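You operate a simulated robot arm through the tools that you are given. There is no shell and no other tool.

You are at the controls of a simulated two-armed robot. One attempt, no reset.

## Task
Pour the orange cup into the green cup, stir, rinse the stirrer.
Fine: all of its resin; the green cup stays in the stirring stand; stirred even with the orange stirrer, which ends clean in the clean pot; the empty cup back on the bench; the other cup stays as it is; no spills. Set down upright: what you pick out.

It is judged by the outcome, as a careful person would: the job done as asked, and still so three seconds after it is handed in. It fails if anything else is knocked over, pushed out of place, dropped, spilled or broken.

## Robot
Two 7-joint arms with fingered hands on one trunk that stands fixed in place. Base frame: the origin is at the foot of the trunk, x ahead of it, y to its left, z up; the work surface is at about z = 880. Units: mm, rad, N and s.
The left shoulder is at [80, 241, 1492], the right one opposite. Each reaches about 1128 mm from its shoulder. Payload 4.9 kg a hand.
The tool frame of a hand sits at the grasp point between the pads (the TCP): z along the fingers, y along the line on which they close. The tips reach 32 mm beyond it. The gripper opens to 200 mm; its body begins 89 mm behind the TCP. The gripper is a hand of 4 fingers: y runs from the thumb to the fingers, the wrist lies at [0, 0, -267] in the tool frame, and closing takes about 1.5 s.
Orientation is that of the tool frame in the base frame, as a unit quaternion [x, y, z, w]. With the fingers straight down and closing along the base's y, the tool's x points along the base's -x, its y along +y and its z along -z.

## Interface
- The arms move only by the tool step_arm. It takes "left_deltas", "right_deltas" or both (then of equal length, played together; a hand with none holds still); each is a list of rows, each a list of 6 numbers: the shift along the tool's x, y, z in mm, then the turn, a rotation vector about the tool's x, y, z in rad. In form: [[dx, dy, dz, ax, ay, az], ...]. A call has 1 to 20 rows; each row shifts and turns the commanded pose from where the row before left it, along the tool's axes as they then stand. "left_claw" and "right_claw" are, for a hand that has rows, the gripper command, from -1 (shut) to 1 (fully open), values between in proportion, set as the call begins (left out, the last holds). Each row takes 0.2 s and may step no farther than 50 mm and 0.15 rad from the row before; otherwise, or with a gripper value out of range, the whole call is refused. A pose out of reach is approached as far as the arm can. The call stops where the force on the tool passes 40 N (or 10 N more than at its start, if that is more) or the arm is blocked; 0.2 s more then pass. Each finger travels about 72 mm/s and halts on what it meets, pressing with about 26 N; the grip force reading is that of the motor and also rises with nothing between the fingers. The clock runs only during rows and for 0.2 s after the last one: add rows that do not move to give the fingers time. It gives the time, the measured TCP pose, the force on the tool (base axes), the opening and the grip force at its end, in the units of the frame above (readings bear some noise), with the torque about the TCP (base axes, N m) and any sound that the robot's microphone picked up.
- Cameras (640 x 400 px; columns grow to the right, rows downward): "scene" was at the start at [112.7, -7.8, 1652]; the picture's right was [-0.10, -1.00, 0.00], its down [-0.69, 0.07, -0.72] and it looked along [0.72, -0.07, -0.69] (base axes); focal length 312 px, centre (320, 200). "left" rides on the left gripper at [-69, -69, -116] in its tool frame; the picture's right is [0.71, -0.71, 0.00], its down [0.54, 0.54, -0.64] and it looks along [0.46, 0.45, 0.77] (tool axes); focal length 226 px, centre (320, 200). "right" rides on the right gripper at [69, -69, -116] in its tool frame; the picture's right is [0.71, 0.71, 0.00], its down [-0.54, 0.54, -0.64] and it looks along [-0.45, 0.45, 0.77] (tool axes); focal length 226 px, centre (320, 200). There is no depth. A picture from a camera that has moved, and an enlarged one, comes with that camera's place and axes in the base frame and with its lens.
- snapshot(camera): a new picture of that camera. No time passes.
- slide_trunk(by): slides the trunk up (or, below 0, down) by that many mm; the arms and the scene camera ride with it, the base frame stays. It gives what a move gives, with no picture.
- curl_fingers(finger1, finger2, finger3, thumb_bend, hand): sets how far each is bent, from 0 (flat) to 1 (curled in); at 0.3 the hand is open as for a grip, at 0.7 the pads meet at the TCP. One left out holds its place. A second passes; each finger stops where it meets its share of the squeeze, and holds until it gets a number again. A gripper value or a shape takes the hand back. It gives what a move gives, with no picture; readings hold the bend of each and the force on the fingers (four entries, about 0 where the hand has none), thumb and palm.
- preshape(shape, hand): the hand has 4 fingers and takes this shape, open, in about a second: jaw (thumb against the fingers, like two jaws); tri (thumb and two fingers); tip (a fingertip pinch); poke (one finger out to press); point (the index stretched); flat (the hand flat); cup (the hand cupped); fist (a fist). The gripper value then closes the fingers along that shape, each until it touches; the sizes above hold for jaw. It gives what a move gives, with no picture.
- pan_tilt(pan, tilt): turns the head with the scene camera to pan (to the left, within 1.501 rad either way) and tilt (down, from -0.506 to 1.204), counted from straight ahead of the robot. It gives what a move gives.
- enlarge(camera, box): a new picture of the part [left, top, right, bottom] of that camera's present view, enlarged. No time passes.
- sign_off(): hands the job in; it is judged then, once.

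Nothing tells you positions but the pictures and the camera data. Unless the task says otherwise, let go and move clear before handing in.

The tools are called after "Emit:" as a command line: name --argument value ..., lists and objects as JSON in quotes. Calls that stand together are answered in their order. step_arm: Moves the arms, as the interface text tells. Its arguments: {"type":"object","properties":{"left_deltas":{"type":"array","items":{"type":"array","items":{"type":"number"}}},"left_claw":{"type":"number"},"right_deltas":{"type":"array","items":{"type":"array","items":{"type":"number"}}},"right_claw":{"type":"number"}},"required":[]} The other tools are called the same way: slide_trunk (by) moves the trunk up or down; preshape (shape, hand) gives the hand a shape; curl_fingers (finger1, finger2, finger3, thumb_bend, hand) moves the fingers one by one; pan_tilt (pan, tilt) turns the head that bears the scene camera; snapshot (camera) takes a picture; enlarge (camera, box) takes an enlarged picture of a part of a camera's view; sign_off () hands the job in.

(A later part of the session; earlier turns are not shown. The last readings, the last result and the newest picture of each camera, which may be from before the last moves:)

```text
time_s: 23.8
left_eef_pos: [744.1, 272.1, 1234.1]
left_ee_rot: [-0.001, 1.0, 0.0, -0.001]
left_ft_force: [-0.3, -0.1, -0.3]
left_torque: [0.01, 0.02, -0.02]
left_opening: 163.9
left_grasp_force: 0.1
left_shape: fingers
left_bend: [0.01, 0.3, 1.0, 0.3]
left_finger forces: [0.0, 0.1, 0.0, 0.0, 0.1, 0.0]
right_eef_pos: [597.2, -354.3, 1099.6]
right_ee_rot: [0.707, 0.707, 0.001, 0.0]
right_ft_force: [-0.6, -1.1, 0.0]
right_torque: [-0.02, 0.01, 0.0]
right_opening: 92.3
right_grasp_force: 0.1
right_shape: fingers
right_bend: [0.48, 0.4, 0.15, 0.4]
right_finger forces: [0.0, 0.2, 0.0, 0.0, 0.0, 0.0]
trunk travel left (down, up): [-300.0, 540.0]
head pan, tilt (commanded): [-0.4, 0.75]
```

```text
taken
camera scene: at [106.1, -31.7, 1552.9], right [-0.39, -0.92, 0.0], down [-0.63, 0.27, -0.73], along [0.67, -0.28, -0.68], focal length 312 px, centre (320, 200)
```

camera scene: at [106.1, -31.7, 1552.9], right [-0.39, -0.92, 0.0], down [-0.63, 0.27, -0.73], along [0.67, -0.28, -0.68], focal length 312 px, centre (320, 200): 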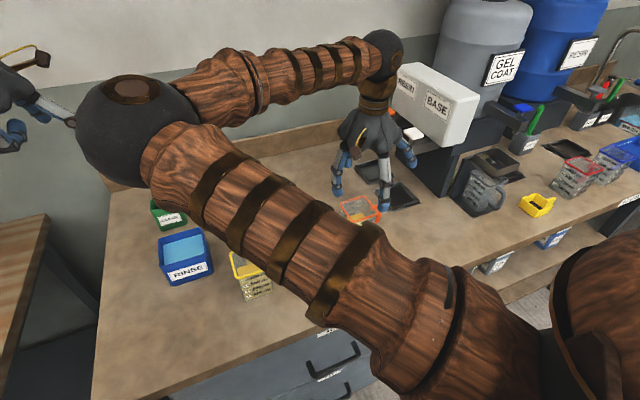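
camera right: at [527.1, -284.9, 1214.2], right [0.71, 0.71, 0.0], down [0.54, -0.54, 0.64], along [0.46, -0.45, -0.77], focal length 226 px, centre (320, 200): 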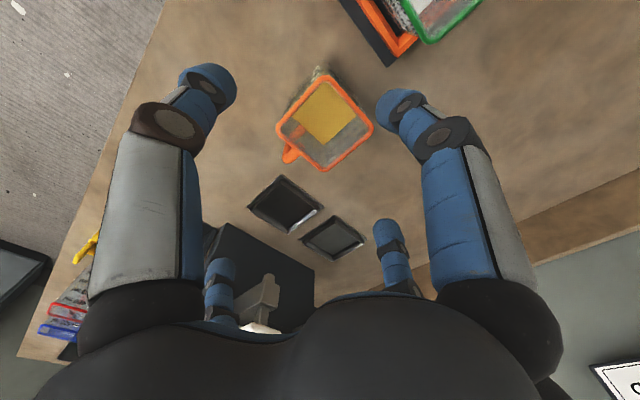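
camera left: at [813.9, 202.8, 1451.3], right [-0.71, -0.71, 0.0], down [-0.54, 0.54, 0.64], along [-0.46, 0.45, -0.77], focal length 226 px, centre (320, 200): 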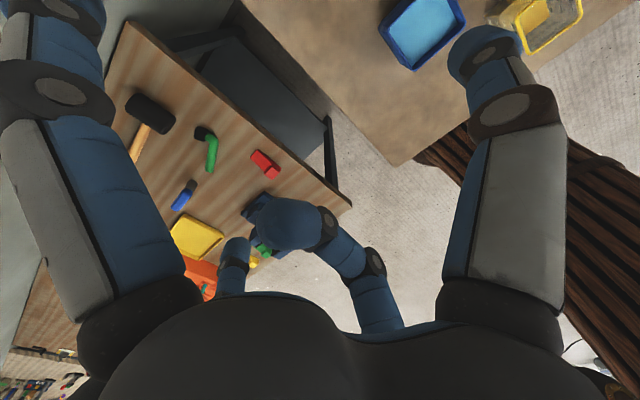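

The cup is centred under the hand. I'll bring finger 3 to 0.3 (just outside the handle), then lower in two stages, checking after each.

Emit:
curl_fingers --hand "right" --finger1 0.48 --finger2 0.4 --finger3 0.28 --thumb_bend 0.4

Emit:
step_arm --right_deltas '[[2, -1, 35, 0, 0, 0], [0, 0, 35, 0, 0, 0], [0, 0, 0, 0, 0, 0]]'

Emit:
snapshot --camera "right"

Emit:
enlarge --camera "scene" --box '[300, 100, 460, 240]'

```text
time_s: 24.8
left_eef_pos: [745.7, 271.2, 1233.5]
left_ee_rot: [0.0, 1.0, -0.001, 0.0]
left_ft_force: [0.6, 0.2, 0.1]
left_torque: [0.0, 0.02, 0.02]
left_opening: 163.8
left_grasp_force: 0.1
left_shape: fingers
left_bend: [0.01, 0.3, 1.0, 0.3]
left_finger forces: [0.1, 0.0, 0.0, 0.0, 0.1, 0.0]
right_eef_pos: [597.5, -353.6, 1099.5]
right_ee_rot: [0.707, 0.707, 0.0, 0.0]
right_ft_force: [0.3, -0.9, 0.1]
right_torque: [0.0, 0.01, 0.0]
right_opening: 92.2
right_grasp_force: 0.2
right_shape: fingers
right_bend: [0.48, 0.4, 0.28, 0.4]
right_finger forces: [0.1, 0.1, 0.0, 0.0, 0.1, 0.0]
trunk travel left (down, up): [-300.0, 540.0]
head pan, tilt (commanded): [-0.4, 0.75]
```

```text
time_s: 25.6
left_eef_pos: [745.1, 271.5, 1233.9]
left_ee_rot: [-0.002, 1.0, 0.0, 0.0]
left_ft_force: [-0.1, 0.3, 0.6]
left_torque: [0.0, -0.02, 0.02]
left_opening: 163.6
left_grasp_force: 0.0
left_shape: fingers
left_bend: [0.01, 0.3, 1.0, 0.3]
left_finger forces: [0.0, 0.1, 0.1, 0.1, 0.1, 0.0]
right_eef_pos: [596.5, -350.4, 1026.4]
right_ee_rot: [0.707, 0.707, 0.0, 0.0]
right_ft_force: [0.2, 0.5, -0.7]
right_torque: [0.0, 0.0, -0.03]
right_opening: 92.3
right_grasp_force: 0.0
right_shape: fingers
right_bend: [0.48, 0.4, 0.28, 0.4]
right_finger forces: [0.0, 0.0, 0.0, 0.1, 0.0, 0.0]
trunk travel left (down, up): [-300.0, 540.0]
head pan, tilt (commanded): [-0.4, 0.75]
```

```text
taken
camera right: at [526.7, -281.2, 1142.4], right [0.71, 0.71, 0.0], down [0.54, -0.54, 0.64], along [0.46, -0.45, -0.77], focal length 226 px, centre (320, 200)
```

right: 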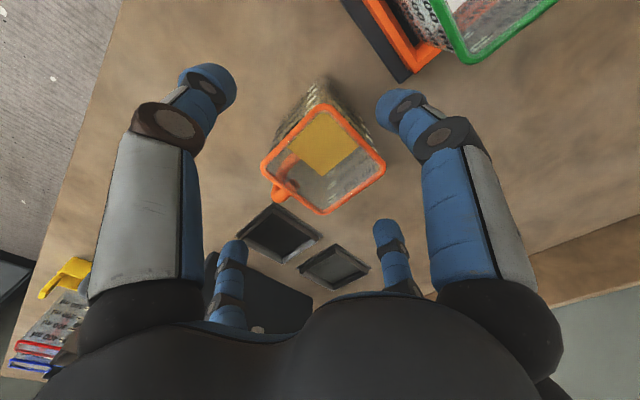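

```text
2.86 times, centred on (380, 170) of scene
camera zoom: at [106.2, -31.7, 1552.9], right [-0.39, -0.92, 0.0], down [-0.63, 0.27, -0.73], along [0.67, -0.28, -0.68], focal length 891 px, centre (149, 286)
```

zoom: 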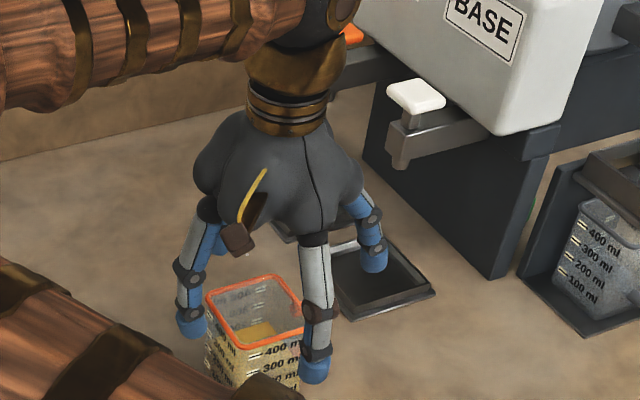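

Alignment looks good, with all fingers outside the cup's sides and the handle inside finger 3. I'll lower to gripping height.

Emit:
step_arm --right_deltas '[[1, 0, 37, 0, 0, 0], [0, 0, 37, 0, 0, 0], [0, 0, 0, 0, 0, 0]]'

Emit:
snapshot --camera "right"

Emit:
enlarge --camera "scene" --box '[300, 100, 460, 240]'

```text
time_s: 26.4
left_eef_pos: [744.7, 270.9, 1234.2]
left_ee_rot: [0.0, 1.0, 0.001, 0.0]
left_ft_force: [-0.9, -0.4, -0.1]
left_torque: [0.02, 0.0, -0.02]
left_opening: 163.7
left_grasp_force: 0.0
left_shape: fingers
left_bend: [0.01, 0.3, 1.0, 0.3]
left_finger forces: [0.0, 0.1, 0.1, 0.0, 0.0, 0.0]
right_eef_pos: [596.7, -346.2, 954.3]
right_ee_rot: [0.708, 0.706, 0.0, 0.0]
right_ft_force: [0.6, 0.0, 0.3]
right_torque: [0.01, -0.03, -0.01]
right_opening: 92.5
right_grasp_force: 0.0
right_shape: fingers
right_bend: [0.48, 0.4, 0.28, 0.4]
right_finger forces: [0.0, 0.0, 0.0, 0.0, 0.0, 0.0]
trunk travel left (down, up): [-300.0, 540.0]
head pan, tilt (commanded): [-0.4, 0.75]
```

```text
taken
camera right: at [527.1, -277.6, 1068.3], right [0.71, 0.71, 0.0], down [0.54, -0.54, 0.64], along [0.45, -0.45, -0.77], focal length 226 px, centre (320, 200)
```

right: 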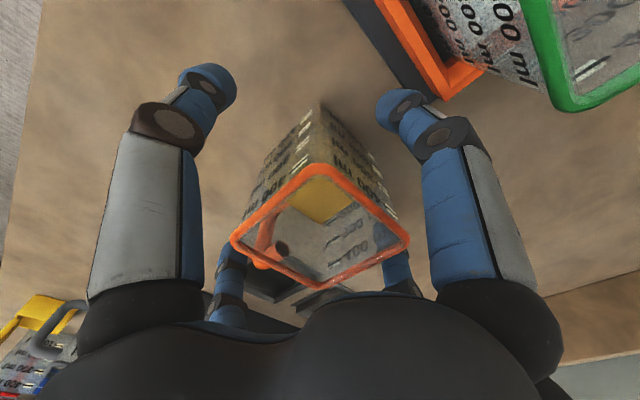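

```text
2.86 times, centred on (380, 170) of scene
camera zoom: at [106.4, -31.6, 1552.9], right [-0.39, -0.92, 0.0], down [-0.63, 0.27, -0.73], along [0.67, -0.28, -0.68], focal length 891 px, centre (149, 286)
```

zoom: 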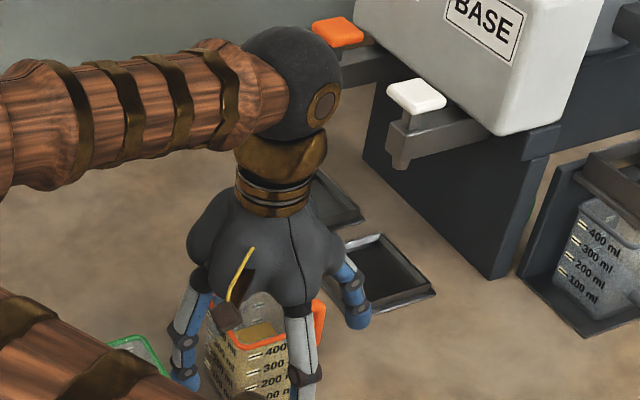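

Hand is in place without contact. I'll close the thumb and finger 2 on the cup's near and far faces.

Emit:
curl_fingers --hand "right" --finger2 0.52 --thumb_bend 0.52

Emit:
snapshot --camera "right"

```text
time_s: 27.4
left_eef_pos: [746.4, 270.8, 1233.9]
left_ee_rot: [0.001, 1.0, 0.0, 0.0]
left_ft_force: [1.2, 0.0, -1.2]
left_torque: [-0.02, 0.03, -0.04]
left_opening: 163.5
left_grasp_force: 0.0
left_shape: fingers
left_bend: [0.01, 0.3, 1.0, 0.3]
left_finger forces: [0.1, 0.1, 0.0, 0.0, 0.1, 0.1]
right_eef_pos: [597.3, -346.4, 954.5]
right_ee_rot: [0.707, 0.707, 0.0, 0.0]
right_ft_force: [0.2, 0.5, -0.8]
right_torque: [-0.02, -0.04, 0.01]
right_opening: 70.1
right_grasp_force: 0.1
right_shape: fingers
right_bend: [0.48, 0.52, 0.28, 0.52]
right_finger forces: [0.1, 0.0, 0.0, 0.0, 0.0, 0.0]
trunk travel left (down, up): [-300.0, 540.0]
head pan, tilt (commanded): [-0.4, 0.75]
```

```text
taken
camera right: at [527.4, -277.7, 1068.3], right [0.71, 0.71, 0.0], down [0.54, -0.54, 0.64], along [0.45, -0.45, -0.77], focal length 226 px, centre (320, 200)
```

right: 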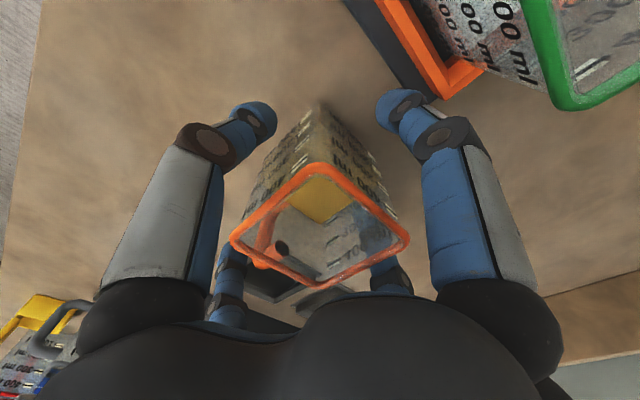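

No contact yet at 0.52; I'll close further until both touch.

Emit:
curl_fingers --hand "right" --finger2 0.72 --thumb_bend 0.72

Emit:
snapshot --camera "right"

Emit:
enlarge --camera "scene" --box '[300, 100, 460, 240]'

```text
time_s: 28.4
left_eef_pos: [744.2, 272.2, 1234.4]
left_ee_rot: [0.0, 1.0, 0.0, 0.0]
left_ft_force: [-0.8, 0.8, 0.4]
left_torque: [-0.02, -0.02, -0.01]
left_opening: 164.0
left_grasp_force: 0.0
left_shape: fingers
left_bend: [0.01, 0.3, 1.0, 0.3]
left_finger forces: [0.0, 0.0, 0.0, 0.0, 0.0, 0.1]
right_eef_pos: [596.0, -347.0, 955.7]
right_ee_rot: [0.707, 0.707, 0.0, 0.0]
right_ft_force: [-3.5, -0.6, 8.0]
right_torque: [-0.04, -0.31, -0.04]
right_opening: 55.4
right_grasp_force: 15.4
right_shape: fingers
right_bend: [0.48, 0.51, 0.28, 0.65]
right_finger forces: [0.0, 13.7, 0.1, 0.0, 17.2, 0.0]
trunk travel left (down, up): [-300.0, 540.0]
head pan, tilt (commanded): [-0.4, 0.75]
```

```text
taken
camera right: at [526.5, -277.6, 1069.0], right [0.71, 0.71, 0.0], down [0.54, -0.54, 0.64], along [0.46, -0.45, -0.77], focal length 226 px, centre (320, 200)
```

right: 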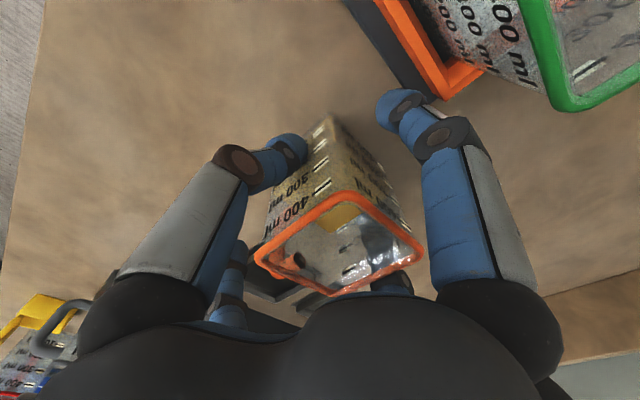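

```text
2.86 times, centred on (380, 170) of scene
camera zoom: at [105.6, -31.4, 1553.0], right [-0.39, -0.92, 0.0], down [-0.63, 0.26, -0.73], along [0.67, -0.28, -0.68], focal length 891 px, centre (149, 286)
```

zoom: 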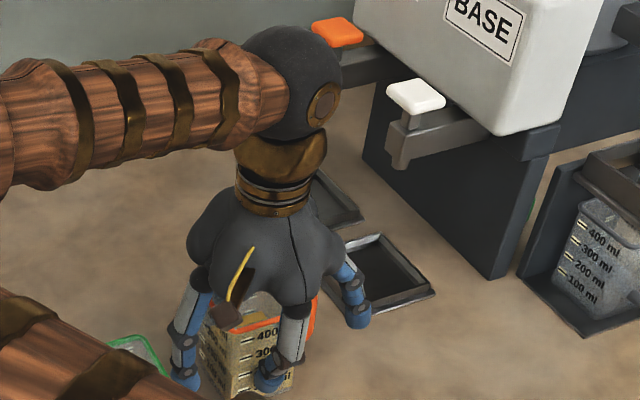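

Both fingers press about 15 N and the cup has slid about 15 mm back, staying upright. I'll lift it slightly and check it holds steady.

Emit:
step_arm --right_deltas '[[0, 0, -4, 0, 0, 0], [0, 0, -6, 0, 0, 0], [0, 0, -6, 0, 0, 0], [0, 0, 0, 0, 0, 0]]'

Emit:
snapshot --camera "right"

Emit:
enlarge --camera "scene" --box '[300, 100, 460, 240]'

```text
time_s: 29.4
left_eef_pos: [745.2, 271.1, 1233.4]
left_ee_rot: [0.0, 1.0, 0.0, 0.0]
left_ft_force: [-0.1, 0.1, 0.3]
left_torque: [0.02, -0.02, -0.02]
left_opening: 163.7
left_grasp_force: 0.0
left_shape: fingers
left_bend: [0.01, 0.3, 1.0, 0.3]
left_finger forces: [0.1, 0.0, 0.0, 0.0, 0.0, 0.1]
right_eef_pos: [597.8, -347.2, 971.6]
right_ee_rot: [0.706, 0.708, -0.001, 0.0]
right_ft_force: [0.1, 0.2, -4.0]
right_torque: [0.05, 0.05, 0.0]
right_opening: 55.0
right_grasp_force: 14.9
right_shape: fingers
right_bend: [0.48, 0.51, 0.28, 0.65]
right_finger forces: [0.1, 14.9, 0.0, 0.0, 14.7, 0.1]
trunk travel left (down, up): [-300.0, 540.0]
head pan, tilt (commanded): [-0.4, 0.75]
```

```text
taken
camera right: at [527.5, -278.5, 1085.1], right [0.71, 0.71, 0.0], down [0.54, -0.54, 0.64], along [0.45, -0.45, -0.77], focal length 226 px, centre (320, 200)
```

right: 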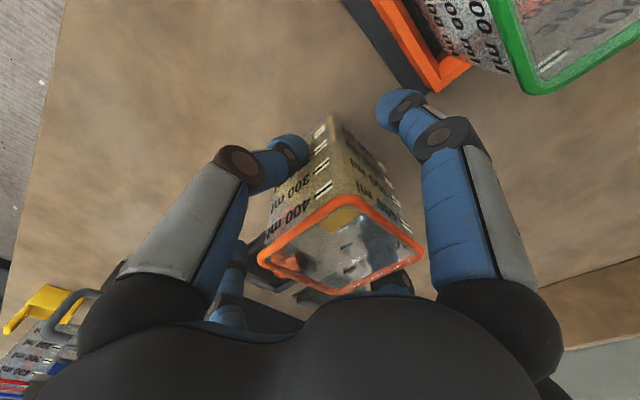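

```text
2.86 times, centred on (380, 170) of scene
camera zoom: at [107.7, -32.0, 1552.7], right [-0.39, -0.92, 0.0], down [-0.63, 0.27, -0.73], along [0.67, -0.28, -0.68], focal length 891 px, centre (149, 286)
```

zoom: 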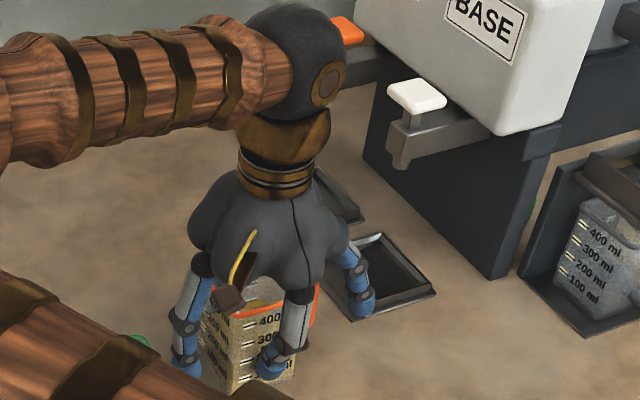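

The cup weighs about 0.4 kg and is held steady. I'll carry it gently back and a little left to about (690, -322), clear of the stand, and look before setting it down.

Emit:
step_arm --right_deltas '[[1, 5, 0, 0, 0, 0], [3, 10, 0, 0, 0, 0], [4, 12, 0, 0, 0, 0], [4, 12, 0, 0, 0, 0], [4, 12, 0, 0, 0, 0], [4, 12, 0, 0, 0, 0], [3, 10, 0, 0, 0, 0], [2, 5, 0, 0, 0, 0], [0, 0, 0, 0, 0, 0], [0, 0, 0, 0, 0, 0]]'

Emit:
snapshot --camera "right"

Emit:
snapshot --camera "scene"

```text
time_s: 31.6
left_eef_pos: [745.8, 271.2, 1234.0]
left_ee_rot: [0.0, 1.0, 0.0, 0.0]
left_ft_force: [0.2, 0.2, -0.3]
left_torque: [-0.01, 0.0, 0.02]
left_opening: 163.6
left_grasp_force: 0.1
left_shape: fingers
left_bend: [0.01, 0.3, 1.0, 0.3]
left_finger forces: [0.1, 0.1, 0.0, 0.0, 0.0, 0.0]
right_eef_pos: [676.7, -322.1, 972.3]
right_ee_rot: [0.707, 0.707, 0.0, 0.0]
right_ft_force: [0.7, 0.7, -3.3]
right_torque: [0.03, 0.05, 0.01]
right_opening: 54.9
right_grasp_force: 15.4
right_shape: fingers
right_bend: [0.48, 0.51, 0.28, 0.65]
right_finger forces: [0.0, 14.9, 0.0, 0.0, 14.7, 0.0]
trunk travel left (down, up): [-300.0, 540.0]
head pan, tilt (commanded): [-0.4, 0.75]
```

```text
taken
camera right: at [606.3, -253.5, 1086.0], right [0.71, 0.71, 0.0], down [0.54, -0.54, 0.64], along [0.45, -0.45, -0.77], focal length 226 px, centre (320, 200)
```

right: 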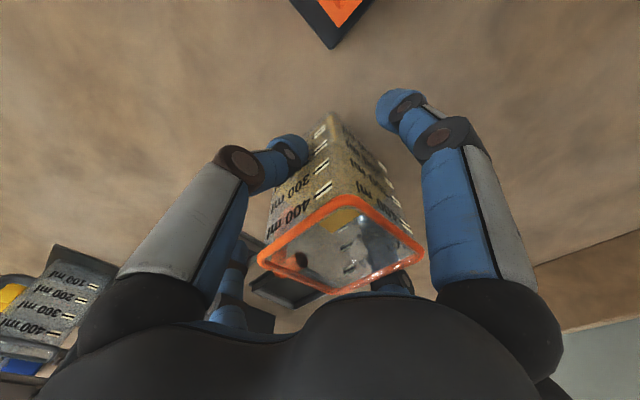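

```text
taken
camera scene: at [107.4, -32.0, 1552.8], right [-0.39, -0.92, 0.0], down [-0.63, 0.27, -0.73], along [0.67, -0.28, -0.68], focal length 312 px, centre (320, 200)
```

scene: 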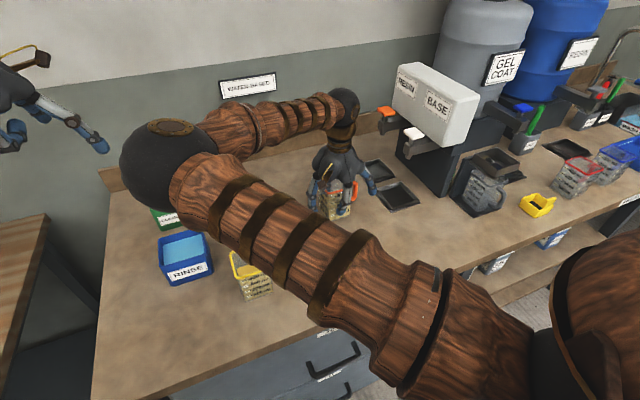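

The cup hovers at about (691, -322) over clear bench. I'll lower it until it touches.

Emit:
step_arm --right_deltas '[[0, 0, 5, 0, 0, 0], [0, 0, 5, 0, 0, 0], [0, 0, 3, 0, 0, 0], [0, 0, 1.5, 0, 0, 0], [0, 0, 1, 0, 0, 0], [0, 0, 0, 0, 0, 0]]'

```text
time_s: 33.0
left_eef_pos: [746.1, 273.0, 1234.4]
left_ee_rot: [-0.001, 1.0, 0.0, -0.001]
left_ft_force: [0.7, -0.1, 0.1]
left_torque: [-0.01, -0.03, -0.03]
left_opening: 163.7
left_grasp_force: 0.0
left_shape: fingers
left_bend: [0.01, 0.3, 1.0, 0.3]
left_finger forces: [0.1, 0.0, 0.0, 0.1, 0.0, 0.0]
right_eef_pos: [675.6, -321.0, 955.5]
right_ee_rot: [0.706, 0.708, 0.0, 0.0]
right_ft_force: [-0.1, 0.9, -0.1]
right_torque: [0.0, -0.12, 0.03]
right_opening: 55.1
right_grasp_force: 15.1
right_shape: fingers
right_bend: [0.48, 0.51, 0.28, 0.65]
right_finger forces: [0.1, 14.8, 0.0, 0.0, 14.7, 0.0]
trunk travel left (down, up): [-300.0, 540.0]
head pan, tilt (commanded): [-0.4, 0.75]
```

The bench now carries the cup. I'll release both fingers together and rise straight up.

Emit:
curl_fingers --hand "right" --finger2 0.38 --thumb_bend 0.42

Emit:
snapshot --camera "right"

```text
time_s: 34.0
left_eef_pos: [746.5, 271.0, 1235.4]
left_ee_rot: [-0.001, 1.0, 0.0, 0.0]
left_ft_force: [-0.6, 0.7, 0.0]
left_torque: [-0.01, 0.03, 0.01]
left_opening: 163.9
left_grasp_force: 0.0
left_shape: fingers
left_bend: [0.01, 0.3, 1.0, 0.3]
left_finger forces: [0.0, 0.1, 0.1, 0.0, 0.0, 0.0]
right_eef_pos: [676.4, -322.4, 955.2]
right_ee_rot: [0.707, 0.707, 0.0, 0.0]
right_ft_force: [-0.3, 0.4, 0.5]
right_torque: [0.04, 0.04, 0.02]
right_opening: 88.0
right_grasp_force: 0.1
right_shape: fingers
right_bend: [0.48, 0.38, 0.28, 0.42]
right_finger forces: [0.0, 0.1, 0.0, 0.1, 0.0, 0.0]
trunk travel left (down, up): [-300.0, 540.0]
head pan, tilt (commanded): [-0.4, 0.75]
```

```text
taken
camera right: at [606.0, -253.5, 1070.1], right [0.71, 0.71, 0.0], down [0.54, -0.54, 0.64], along [0.45, -0.45, -0.77], focal length 226 px, centre (320, 200)
```

right: 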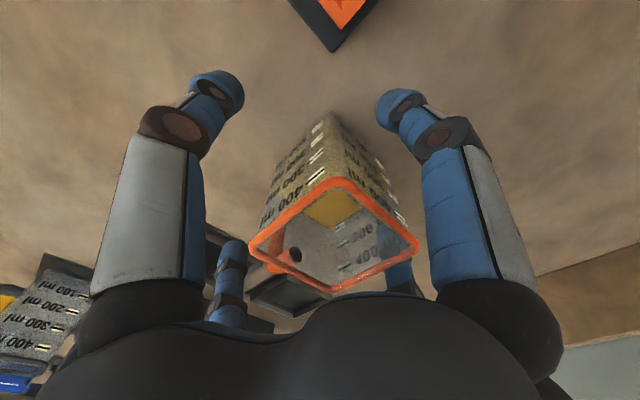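

Released cleanly and the cup stands upright. I'll raise the right hand straight up and away.

Emit:
step_arm --right_deltas '[[0, 0, -10, 0, 0, 0], [0, 0, -30, 0, 0, 0], [0, 0, -45, 0, 0, 0], [0, 0, -45, 0, 0, 0], [0, 0, -45, 0, 0, 0], [0, 0, -45, 0, 0, 0], [0, 0, 0, 0, 0, 0]]'

Emit:
snapshot --camera "right"

Emit:
snapshot --camera "scene"

```text
time_s: 35.6
left_eef_pos: [746.4, 271.3, 1234.2]
left_ee_rot: [0.0, 1.0, 0.0, 0.001]
left_ft_force: [0.0, 0.1, 0.2]
left_torque: [0.02, 0.05, 0.02]
left_opening: 163.5
left_grasp_force: 0.0
left_shape: fingers
left_bend: [0.01, 0.3, 1.0, 0.3]
left_finger forces: [0.1, 0.1, 0.0, 0.1, 0.0, 0.0]
right_eef_pos: [676.5, -323.2, 1178.0]
right_ee_rot: [0.708, 0.707, 0.0, 0.0]
right_ft_force: [0.0, 0.0, 0.1]
right_torque: [0.05, 0.02, 0.04]
right_opening: 88.4
right_grasp_force: 0.1
right_shape: fingers
right_bend: [0.48, 0.38, 0.28, 0.42]
right_finger forces: [0.0, 0.1, 0.1, 0.0, 0.0, 0.0]
trunk travel left (down, up): [-300.0, 540.0]
head pan, tilt (commanded): [-0.4, 0.75]
```

```text
taken
camera right: at [607.3, -255.5, 1292.2], right [0.71, 0.71, 0.0], down [0.54, -0.54, 0.64], along [0.45, -0.45, -0.77], focal length 226 px, centre (320, 200)
```

right: 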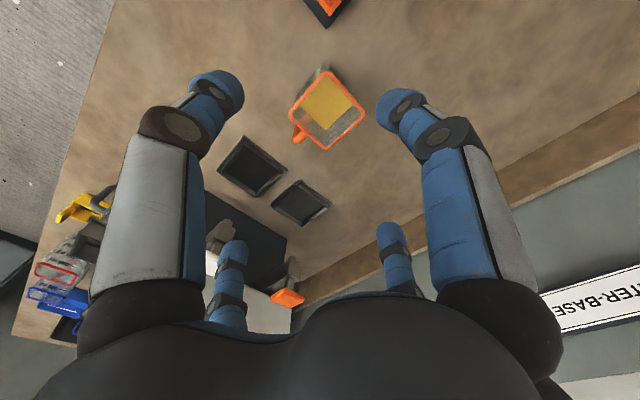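

```text
taken
camera scene: at [107.5, -31.9, 1552.7], right [-0.39, -0.92, 0.0], down [-0.63, 0.27, -0.73], along [0.67, -0.28, -0.68], focal length 312 px, centre (320, 200)
```

scene: 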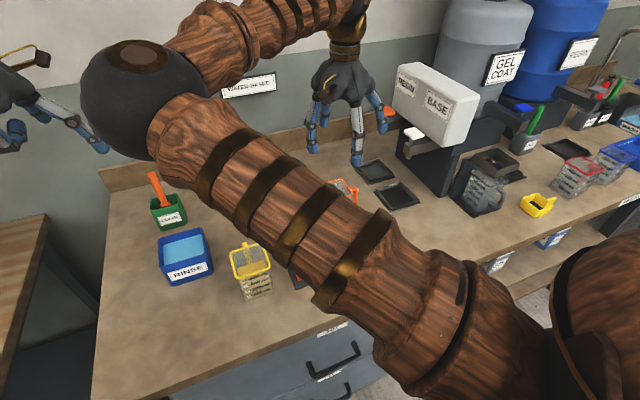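

The orange cup now stands at about (686, -323), unrotated. I'll park the right arm to the right, out of the left arm's way.

Emit:
step_arm --right_deltas '[[-37, -20, -10, 0, 0, 0], [-37, -20, -10, 0, 0, 0], [-37, -20, -10, 0, 0, 0], [-37, -20, -10, 0, 0, 0], [-37, -20, -10, 0, 0, 0], [-37, -20, -10, 0, 0, 0], [-37, -20, -10, 0, 0, 0], [-37, -20, -10, 0, 0, 0], [0, 0, 0, 0, 0, 0]]'

Emit:
snapshot --camera "scene"

```text
time_s: 37.6
left_eef_pos: [746.3, 272.8, 1234.0]
left_ee_rot: [-0.002, 1.0, 0.0, 0.0]
left_ft_force: [0.6, 0.8, -0.7]
left_torque: [-0.02, 0.05, 0.02]
left_opening: 163.6
left_grasp_force: 0.1
left_shape: fingers
left_bend: [0.01, 0.3, 1.0, 0.3]
left_finger forces: [0.1, 0.1, 0.1, 0.0, 0.0, 0.1]
right_eef_pos: [517.3, -620.4, 1257.5]
right_ee_rot: [0.707, 0.708, 0.0, 0.0]
right_ft_force: [0.3, 0.4, -1.0]
right_torque: [-0.03, 0.01, 0.03]
right_opening: 88.2
right_grasp_force: 0.1
right_shape: fingers
right_bend: [0.48, 0.38, 0.28, 0.42]
right_finger forces: [0.0, 0.0, 0.1, 0.0, 0.0, 0.0]
trunk travel left (down, up): [-300.0, 540.0]
head pan, tilt (commanded): [-0.4, 0.75]
```

```text
taken
camera scene: at [107.3, -30.6, 1552.8], right [-0.39, -0.92, 0.0], down [-0.63, 0.26, -0.73], along [0.67, -0.28, -0.68], focal length 312 px, centre (320, 200)
```

scene: 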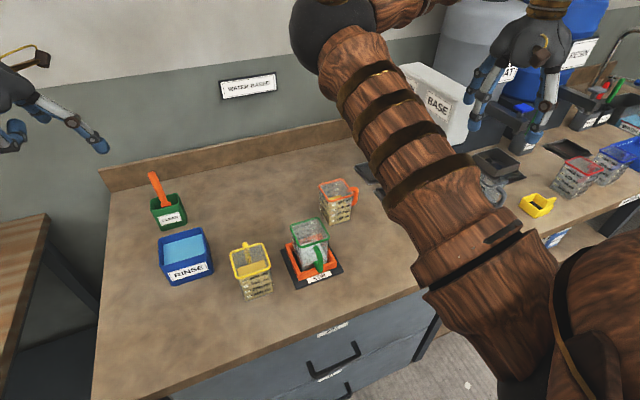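

Now all items on the bench are visible. I'll zoom in to refine positions.

Emit:
enlarge --camera "scene" --box '[220, 165, 380, 305]'

Emit:
enlarge --camera "scene" --box '[130, 160, 230, 290]'

```text
2.86 times, centred on (300, 235) of scene
camera zoom: at [107.3, -30.6, 1552.8], right [-0.39, -0.92, 0.0], down [-0.63, 0.26, -0.73], along [0.67, -0.28, -0.68], focal length 891 px, centre (377, 100)
```

zoom: 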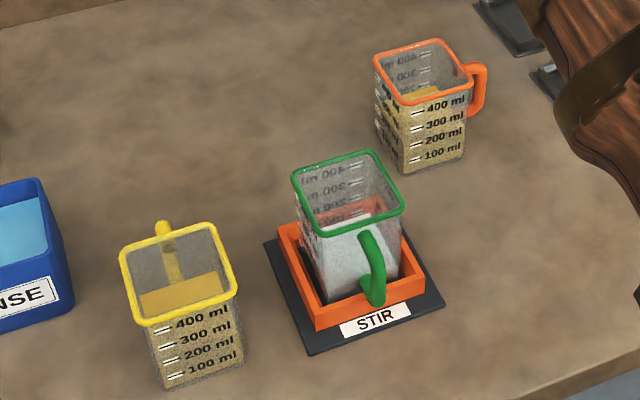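

```text
3.08 times, centred on (180, 225) of scene
camera zoom: at [107.3, -30.6, 1552.8], right [-0.39, -0.92, 0.0], down [-0.63, 0.26, -0.73], along [0.67, -0.28, -0.68], focal length 960 px, centre (751, 123)
```

zoom: 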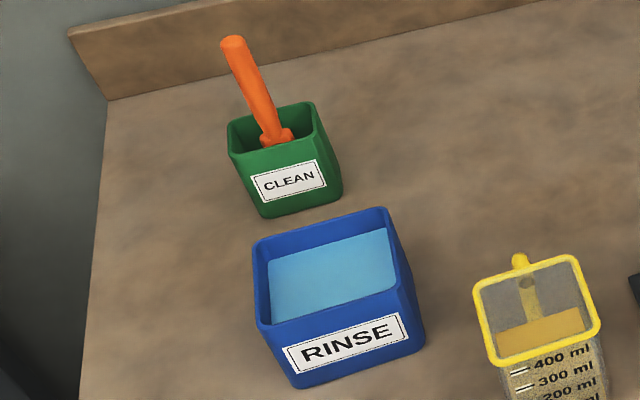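

The view confirms the positions: orange cup (686, -323), green (562, -198), yellow (553, -52). Next I'll pitch the left hand to point right and down in free air, then test the pouring roll there.

Emit:
step_arm --left_deltas '[[0, 0, 0, 0.1496, 0, 0], [0, 0, 0, 0.1496, 0, 0], [0, 0, 0, 0.1496, 0, 0], [0, 0, 0, 0.1496, 0, 0], [0, 0, 0, 0.1496, 0, 0], [0, 0, 0, 0.1496, 0, 0], [0, 0, 0, 0.1496, 0, 0], [0, 0, 0, 0, 0, 0]]'

Emit:
snapshot --camera "scene"

Emit:
snapshot --camera "left"

```text
time_s: 39.4
left_eef_pos: [745.8, 272.2, 1234.3]
left_ee_rot: [0.0, 0.866, -0.501, 0.0]
left_ft_force: [-0.3, 0.7, 0.0]
left_torque: [-0.01, -0.02, 0.02]
left_opening: 163.7
left_grasp_force: 0.1
left_shape: fingers
left_bend: [0.01, 0.3, 1.0, 0.3]
left_finger forces: [0.0, 0.1, 0.0, 0.1, 0.0, 0.0]
right_eef_pos: [516.8, -621.2, 1256.8]
right_ee_rot: [0.707, 0.707, 0.0, 0.0]
right_ft_force: [0.0, 0.3, -0.3]
right_torque: [0.03, -0.02, 0.01]
right_opening: 88.2
right_grasp_force: 0.0
right_shape: fingers
right_bend: [0.48, 0.38, 0.28, 0.42]
right_finger forces: [0.0, 0.0, 0.1, 0.0, 0.0, 0.0]
trunk travel left (down, up): [-300.0, 540.0]
head pan, tilt (commanded): [-0.4, 0.75]
```

```text
taken
camera scene: at [106.6, -32.1, 1552.8], right [-0.39, -0.92, 0.0], down [-0.63, 0.27, -0.73], along [0.67, -0.28, -0.68], focal length 312 px, centre (320, 200)
```

scene: 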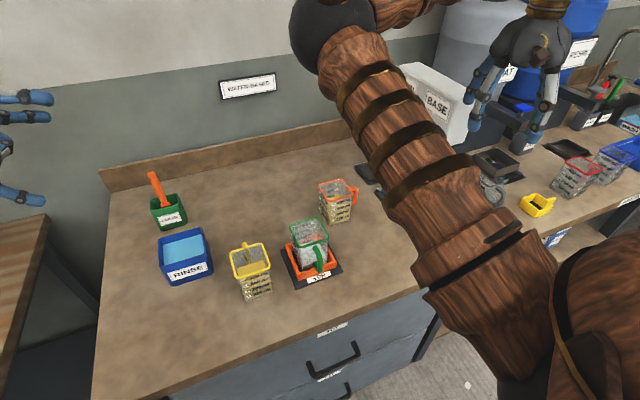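

```text
taken
camera left: at [813.3, 338.0, 1353.6], right [-0.71, -0.35, 0.61], down [-0.54, 0.83, -0.15], along [-0.45, -0.44, -0.78], focal length 226 px, centre (320, 200)
```

left: 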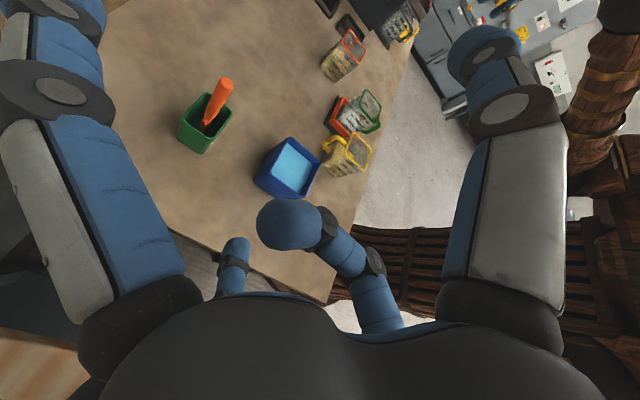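

The left hand points right and down as wanted. I'll carry it toward the middle in free air and test the roll needed for pouring.

Emit:
step_arm --left_deltas '[[6.2, -17.4, 37.7, 0, 0, 0], [6.2, -17.4, 37.7, 0, 0, 0], [6.2, -17.4, 37.7, 0, 0, 0], [6.2, -17.4, 37.7, 0, 0, 0], [6.2, -17.4, 37.7, 0, 0, 0], [6.2, -17.4, 37.7, 0, 0, 0], [6.2, -17.4, 37.7, 0, 0, 0], [6.2, -17.4, 37.7, 0, 0, 0], [6.2, -17.4, 37.7, 0, 0, 0], [0, 0, 0, 0, 0, 0]]'

Emit:
snapshot --camera "scene"

Emit:
snapshot --camera "left"

```text
time_s: 41.6
left_eef_pos: [690.3, -98.7, 1198.8]
left_ee_rot: [-0.002, 0.866, -0.5, 0.0]
left_ft_force: [-0.1, -0.1, -0.4]
left_torque: [-0.01, -0.01, -0.03]
left_opening: 163.8
left_grasp_force: 0.0
left_shape: fingers
left_bend: [0.01, 0.3, 1.0, 0.3]
left_finger forces: [0.1, 0.0, 0.1, 0.0, 0.1, 0.1]
right_eef_pos: [516.5, -619.7, 1257.4]
right_ee_rot: [0.706, 0.708, -0.001, 0.0]
right_ft_force: [0.9, 0.1, -0.9]
right_torque: [-0.06, -0.01, 0.0]
right_opening: 88.1
right_grasp_force: 0.1
right_shape: fingers
right_bend: [0.48, 0.38, 0.28, 0.42]
right_finger forces: [0.0, 0.0, 0.0, 0.0, 0.1, 0.0]
trunk travel left (down, up): [-300.0, 540.0]
head pan, tilt (commanded): [-0.4, 0.75]
```

```text
taken
camera scene: at [107.0, -30.9, 1552.8], right [-0.39, -0.92, 0.0], down [-0.63, 0.26, -0.73], along [0.67, -0.28, -0.68], focal length 312 px, centre (320, 200)
```

scene: 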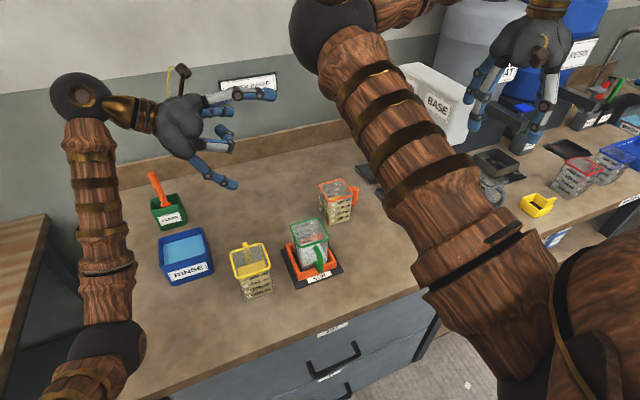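

```text
taken
camera left: at [757.6, -32.5, 1317.5], right [-0.71, -0.35, 0.61], down [-0.54, 0.83, -0.15], along [-0.45, -0.44, -0.78], focal length 226 px, centre (320, 200)
```

left: 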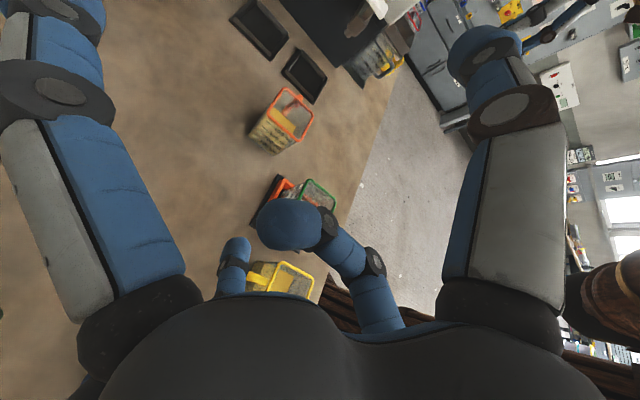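

Left arm handles this pose well. Now the roll test in place, 110° about the hand's axis.

Emit:
step_arm --left_deltas '[[0, 0, 0, 0, 0, 0.1477], [0, 0, 0, 0, 0, 0.1477], [0, 0, 0, 0, 0, 0.1477], [0, 0, 0, 0, 0, 0.1477], [0, 0, 0, 0, 0, 0.1477], [0, 0, 0, 0, 0, 0.1477], [0, 0, 0, 0, 0, 0.1477], [0, 0, 0, 0, 0, 0.1477], [0, 0, 0, 0, 0, 0.1477], [0, 0, 0, 0, 0, 0.1477], [0, 0, 0, 0, 0, 0.1477], [0, 0, 0, 0, 0, 0.1477], [0, 0, 0, 0, 0, 0.1477], [0, 0, 0, 0, 0, 0]]'

Emit:
snapshot --camera "scene"

```text
time_s: 44.6
left_eef_pos: [689.8, -100.3, 1200.1]
left_ee_rot: [0.71, 0.496, -0.287, 0.409]
left_ft_force: [-0.4, -0.3, -0.6]
left_torque: [0.0, -0.03, 0.01]
left_opening: 163.9
left_grasp_force: 0.1
left_shape: fingers
left_bend: [0.01, 0.3, 1.0, 0.3]
left_finger forces: [0.1, 0.0, 0.1, 0.0, 0.0, 0.0]
right_eef_pos: [515.5, -620.7, 1256.8]
right_ee_rot: [0.707, 0.707, 0.0, 0.0]
right_ft_force: [-0.1, -0.2, -0.4]
right_torque: [0.02, -0.01, 0.0]
right_opening: 88.1
right_grasp_force: 0.1
right_shape: fingers
right_bend: [0.48, 0.38, 0.28, 0.42]
right_finger forces: [0.0, 0.0, 0.0, 0.0, 0.0, 0.0]
trunk travel left (down, up): [-300.0, 540.0]
head pan, tilt (commanded): [-0.4, 0.75]
```

```text
taken
camera scene: at [106.9, -32.1, 1552.8], right [-0.39, -0.92, 0.0], down [-0.63, 0.27, -0.73], along [0.67, -0.28, -0.68], focal length 312 px, centre (320, 200)
```

scene: 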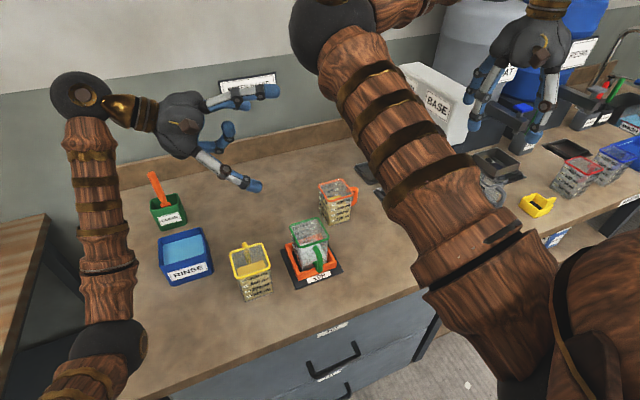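

The roll works cleanly on the last joint. I'll test another 40° to find out how far it can go.

Emit:
step_arm --left_deltas '[[0, 0, 0, 0, 0, 0.14], [0, 0, 0, 0, 0, 0.14], [0, 0, 0, 0, 0, 0.14], [0, 0, 0, 0, 0, 0.14], [0, 0, 0, 0, 0, 0.14], [0, 0, 0, 0, 0, 0]]'

```text
time_s: 46.0
left_eef_pos: [688.8, -100.7, 1199.4]
left_ee_rot: [0.837, 0.224, -0.128, 0.483]
left_ft_force: [0.6, -0.2, 0.8]
left_torque: [0.0, 0.0, 0.0]
left_opening: 163.6
left_grasp_force: 0.1
left_shape: fingers
left_bend: [0.01, 0.3, 1.0, 0.3]
left_finger forces: [0.0, 0.0, 0.0, 0.1, 0.1, 0.1]
right_eef_pos: [516.1, -620.9, 1256.6]
right_ee_rot: [0.707, 0.707, 0.0, 0.0]
right_ft_force: [0.8, 0.5, 0.4]
right_torque: [-0.01, 0.01, 0.04]
right_opening: 87.9
right_grasp_force: 0.2
right_shape: fingers
right_bend: [0.48, 0.38, 0.28, 0.42]
right_finger forces: [0.1, 0.0, 0.0, 0.1, 0.0, 0.1]
trunk travel left (down, up): [-300.0, 540.0]
head pan, tilt (commanded): [-0.4, 0.75]
```

The roll reaches 150° with no trouble. I'll roll back to zero, then set the grip fingers: 1 and 3 part-open, finger 2 (lower) curled, thumb up out of the way.

Emit:
step_arm --left_deltas '[[0, 0, 0, 0, 0, -0.14556], [0, 0, 0, 0, 0, -0.14556], [0, 0, 0, 0, 0, -0.14556], [0, 0, 0, 0, 0, -0.14556], [0, 0, 0, 0, 0, -0.14556], [0, 0, 0, 0, 0, -0.14556], [0, 0, 0, 0, 0, -0.14556], [0, 0, 0, 0, 0, -0.14556], [0, 0, 0, 0, 0, -0.14556], [0, 0, 0, 0, 0, -0.14556], [0, 0, 0, 0, 0, -0.14556], [0, 0, 0, 0, 0, -0.14556], [0, 0, 0, 0, 0, -0.14556], [0, 0, 0, 0, 0, -0.14556], [0, 0, 0, 0, 0, -0.14556], [0, 0, 0, 0, 0, -0.14556], [0, 0, 0, 0, 0, -0.14556], [0, 0, 0, 0, 0, -0.14556], [0, 0, 0, 0, 0, 0]]'

Emit:
curl_fingers --hand "left" --finger1 0.48 --finger3 0.48 --thumb_bend 0.2

Emit:
curl_fingers --hand "left" --finger2 1.0

Emit:
snapshot --camera "scene"

Emit:
snapshot --camera "left"

Emit:
enlarge --camera "scene" --box '[120, 50, 300, 200]'

```text
time_s: 50.0
left_eef_pos: [691.2, -100.7, 1200.2]
left_ee_rot: [-0.002, 0.866, -0.5, 0.0]
left_ft_force: [-0.5, -0.2, 0.2]
left_torque: [0.0, -0.01, 0.0]
left_opening: 164.0
left_grasp_force: 0.1
left_shape: fingers
left_bend: [0.01, 0.3, 1.0, 0.3]
left_finger forces: [0.1, 0.0, 0.0, 0.1, 0.0, 0.0]
right_eef_pos: [516.2, -619.8, 1254.8]
right_ee_rot: [0.707, 0.707, 0.0, 0.0]
right_ft_force: [-0.4, 0.2, -0.5]
right_torque: [0.01, -0.03, 0.06]
right_opening: 88.2
right_grasp_force: 0.1
right_shape: fingers
right_bend: [0.48, 0.38, 0.28, 0.42]
right_finger forces: [0.1, 0.0, 0.0, 0.1, 0.1, 0.0]
trunk travel left (down, up): [-300.0, 540.0]
head pan, tilt (commanded): [-0.4, 0.75]
```

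```text
time_s: 51.0
left_eef_pos: [690.4, -100.9, 1200.7]
left_ee_rot: [-0.001, 0.866, -0.5, -0.001]
left_ft_force: [0.2, -0.5, -0.5]
left_torque: [0.0, -0.01, 0.02]
left_opening: 127.0
left_grasp_force: 0.0
left_shape: fingers
left_bend: [0.48, 0.3, 0.48, 0.2]
left_finger forces: [0.1, 0.0, 0.0, 0.0, 0.1, 0.1]
right_eef_pos: [515.8, -621.6, 1256.6]
right_ee_rot: [0.707, 0.707, -0.001, 0.0]
right_ft_force: [-1.2, -0.3, 0.4]
right_torque: [0.0, 0.0, 0.03]
right_opening: 87.8
right_grasp_force: 0.0
right_shape: fingers
right_bend: [0.48, 0.38, 0.28, 0.42]
right_finger forces: [0.0, 0.1, 0.1, 0.1, 0.0, 0.1]
trunk travel left (down, up): [-300.0, 540.0]
head pan, tilt (commanded): [-0.4, 0.75]
```

```text
time_s: 52.0
left_eef_pos: [690.3, -101.7, 1199.4]
left_ee_rot: [-0.001, 0.866, -0.5, 0.0]
left_ft_force: [0.0, -0.2, -0.3]
left_torque: [-0.01, 0.0, -0.06]
left_opening: 126.9
left_grasp_force: 0.1
left_shape: fingers
left_bend: [0.48, 1.0, 0.48, 0.2]
left_finger forces: [0.0, 0.0, 0.1, 0.0, 0.0, 0.0]
right_eef_pos: [516.1, -620.4, 1256.5]
right_ee_rot: [0.707, 0.708, 0.0, 0.0]
right_ft_force: [-0.8, -0.5, 0.1]
right_torque: [0.03, 0.0, 0.03]
right_opening: 88.1
right_grasp_force: 0.1
right_shape: fingers
right_bend: [0.48, 0.38, 0.28, 0.42]
right_finger forces: [0.0, 0.1, 0.1, 0.1, 0.1, 0.0]
trunk travel left (down, up): [-300.0, 540.0]
head pan, tilt (commanded): [-0.4, 0.75]
```

```text
taken
camera scene: at [107.0, -32.1, 1552.8], right [-0.39, -0.92, 0.0], down [-0.63, 0.27, -0.73], along [0.67, -0.28, -0.68], focal length 312 px, centre (320, 200)
```

scene: 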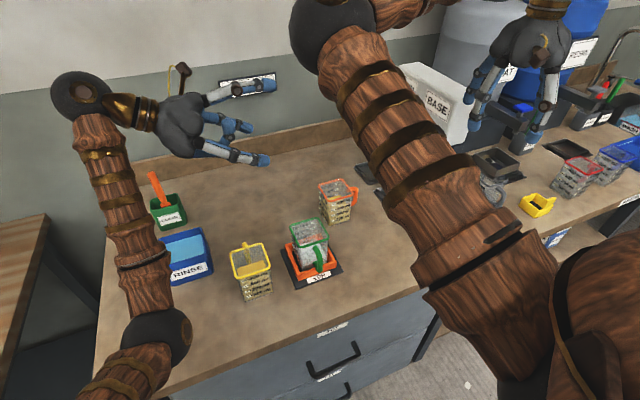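

```text
taken
camera left: at [758.6, -35.1, 1319.1], right [-0.71, -0.35, 0.61], down [-0.54, 0.83, -0.15], along [-0.45, -0.44, -0.78], focal length 226 px, centre (320, 200)
```

left: 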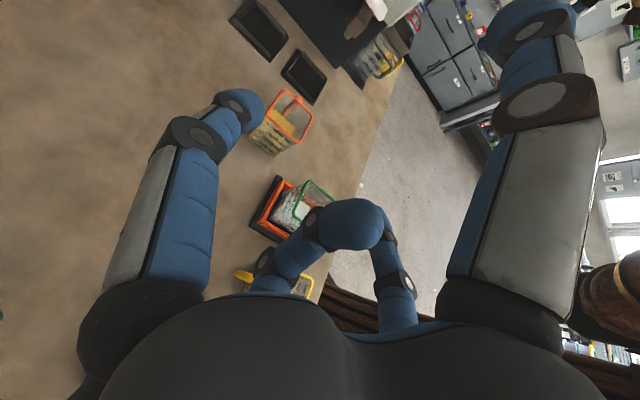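

```text
2.67 times, centred on (210, 125) of scene
camera zoom: at [107.0, -32.1, 1552.8], right [-0.39, -0.92, 0.0], down [-0.63, 0.27, -0.73], along [0.67, -0.28, -0.68], focal length 832 px, centre (613, 400)
```

zoom: 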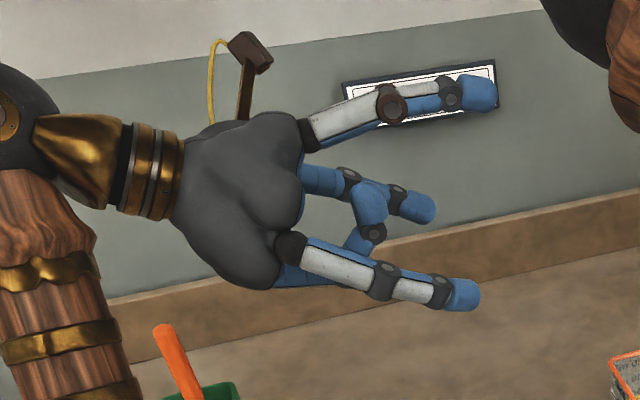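

The curled finger ends well behind the fingertips, leaving room for the cup. I'll move the left hand above the orange cup, offset toward +y, and check alignment from above.

Emit:
step_arm --left_deltas '[[0, -5.3, 35.8, 0, 0, 0], [0, -5.3, 35.8, 0, 0, 0], [0, -5.3, 35.8, 0, 0, 0], [0, -5.3, 35.8, 0, 0, 0], [0, -5.3, 35.8, 0, 0, 0], [0, -5.3, 35.8, 0, 0, 0], [0, 0, 0, 0, 0, 0]]'

Emit:
snapshot --camera "left"

Emit:
snapshot --camera "scene"

Emit:
enlarge --camera "scene" --box '[220, 80, 400, 240]'

```text
time_s: 53.6
left_eef_pos: [690.4, -303.7, 1119.7]
left_ee_rot: [-0.001, 0.866, -0.5, 0.001]
left_ft_force: [0.3, 0.1, 0.2]
left_torque: [-0.07, -0.01, -0.01]
left_opening: 127.4
left_grasp_force: 0.0
left_shape: fingers
left_bend: [0.48, 1.0, 0.48, 0.2]
left_finger forces: [0.0, 0.1, 0.0, 0.1, 0.0, 0.0]
right_eef_pos: [516.1, -620.1, 1257.3]
right_ee_rot: [0.707, 0.707, -0.001, 0.0]
right_ft_force: [-0.8, -1.1, 0.6]
right_torque: [-0.01, -0.02, -0.01]
right_opening: 88.1
right_grasp_force: 0.0
right_shape: fingers
right_bend: [0.48, 0.38, 0.28, 0.42]
right_finger forces: [0.0, 0.1, 0.0, 0.0, 0.0, 0.0]
trunk travel left (down, up): [-300.0, 540.0]
head pan, tilt (commanded): [-0.4, 0.75]
```

```text
taken
camera left: at [758.3, -237.9, 1239.5], right [-0.71, -0.35, 0.61], down [-0.54, 0.83, -0.15], along [-0.45, -0.44, -0.78], focal length 226 px, centre (320, 200)
```

left: 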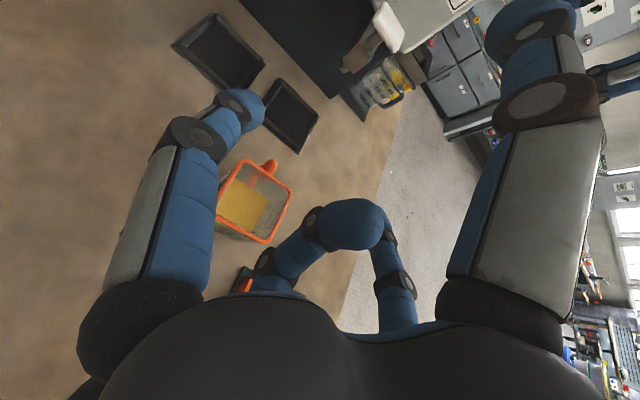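

```text
taken
camera scene: at [106.9, -31.4, 1552.8], right [-0.39, -0.92, 0.0], down [-0.63, 0.26, -0.73], along [0.67, -0.28, -0.68], focal length 312 px, centre (320, 200)
```

scene: 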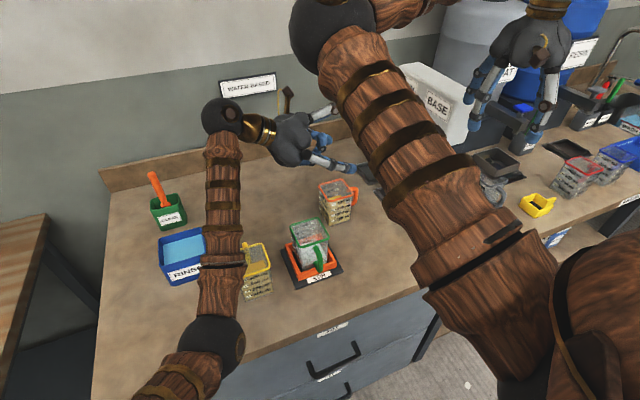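

```text
2.50 times, centred on (310, 160) of scene
camera zoom: at [106.9, -31.4, 1552.8], right [-0.39, -0.92, 0.0], down [-0.63, 0.26, -0.73], along [0.67, -0.28, -0.68], focal length 780 px, centre (345, 300)
```

zoom: 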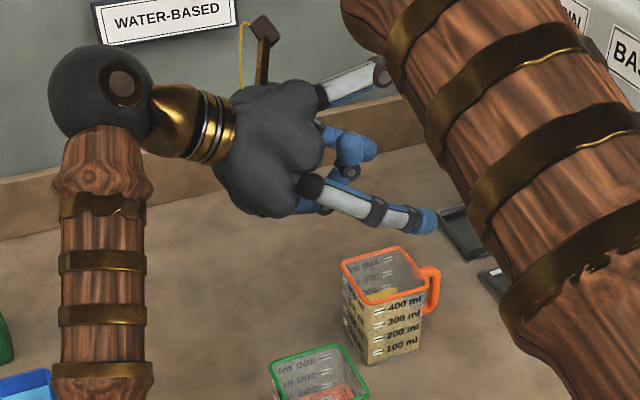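

I'll zoom the left camera on the cup to pin down its centre and any yaw before descending.

Emit:
enlarge --camera "left" --box '[200, 140, 310, 260]'

Emit:
enlarge --camera "scene" --box '[300, 160, 370, 235]'

```text
3.33 times, centred on (255, 200) of left
camera zoom: at [758.3, -237.9, 1239.5], right [-0.71, -0.35, 0.61], down [-0.54, 0.83, -0.15], along [-0.45, -0.44, -0.78], focal length 754 px, centre (537, 200)
```

zoom: 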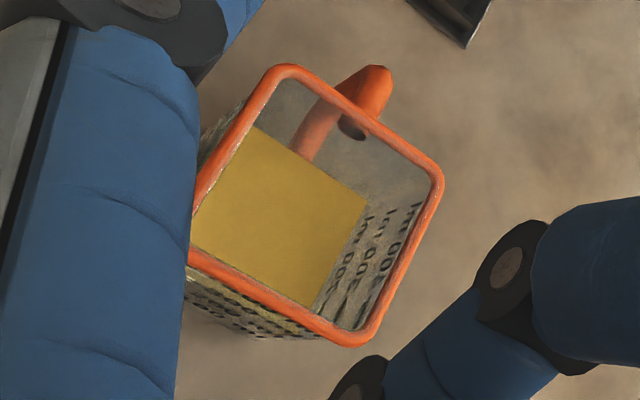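

```text
5.33 times, centred on (335, 198) of scene
camera zoom: at [106.9, -31.4, 1552.8], right [-0.39, -0.92, 0.0], down [-0.63, 0.26, -0.73], along [0.67, -0.28, -0.68], focal length 1664 px, centre (240, 213)
```

zoom: 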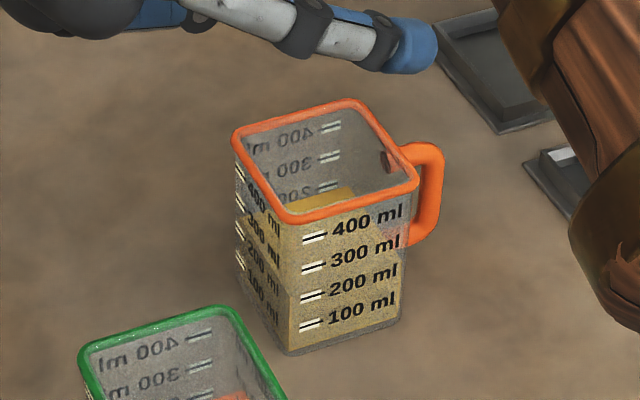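

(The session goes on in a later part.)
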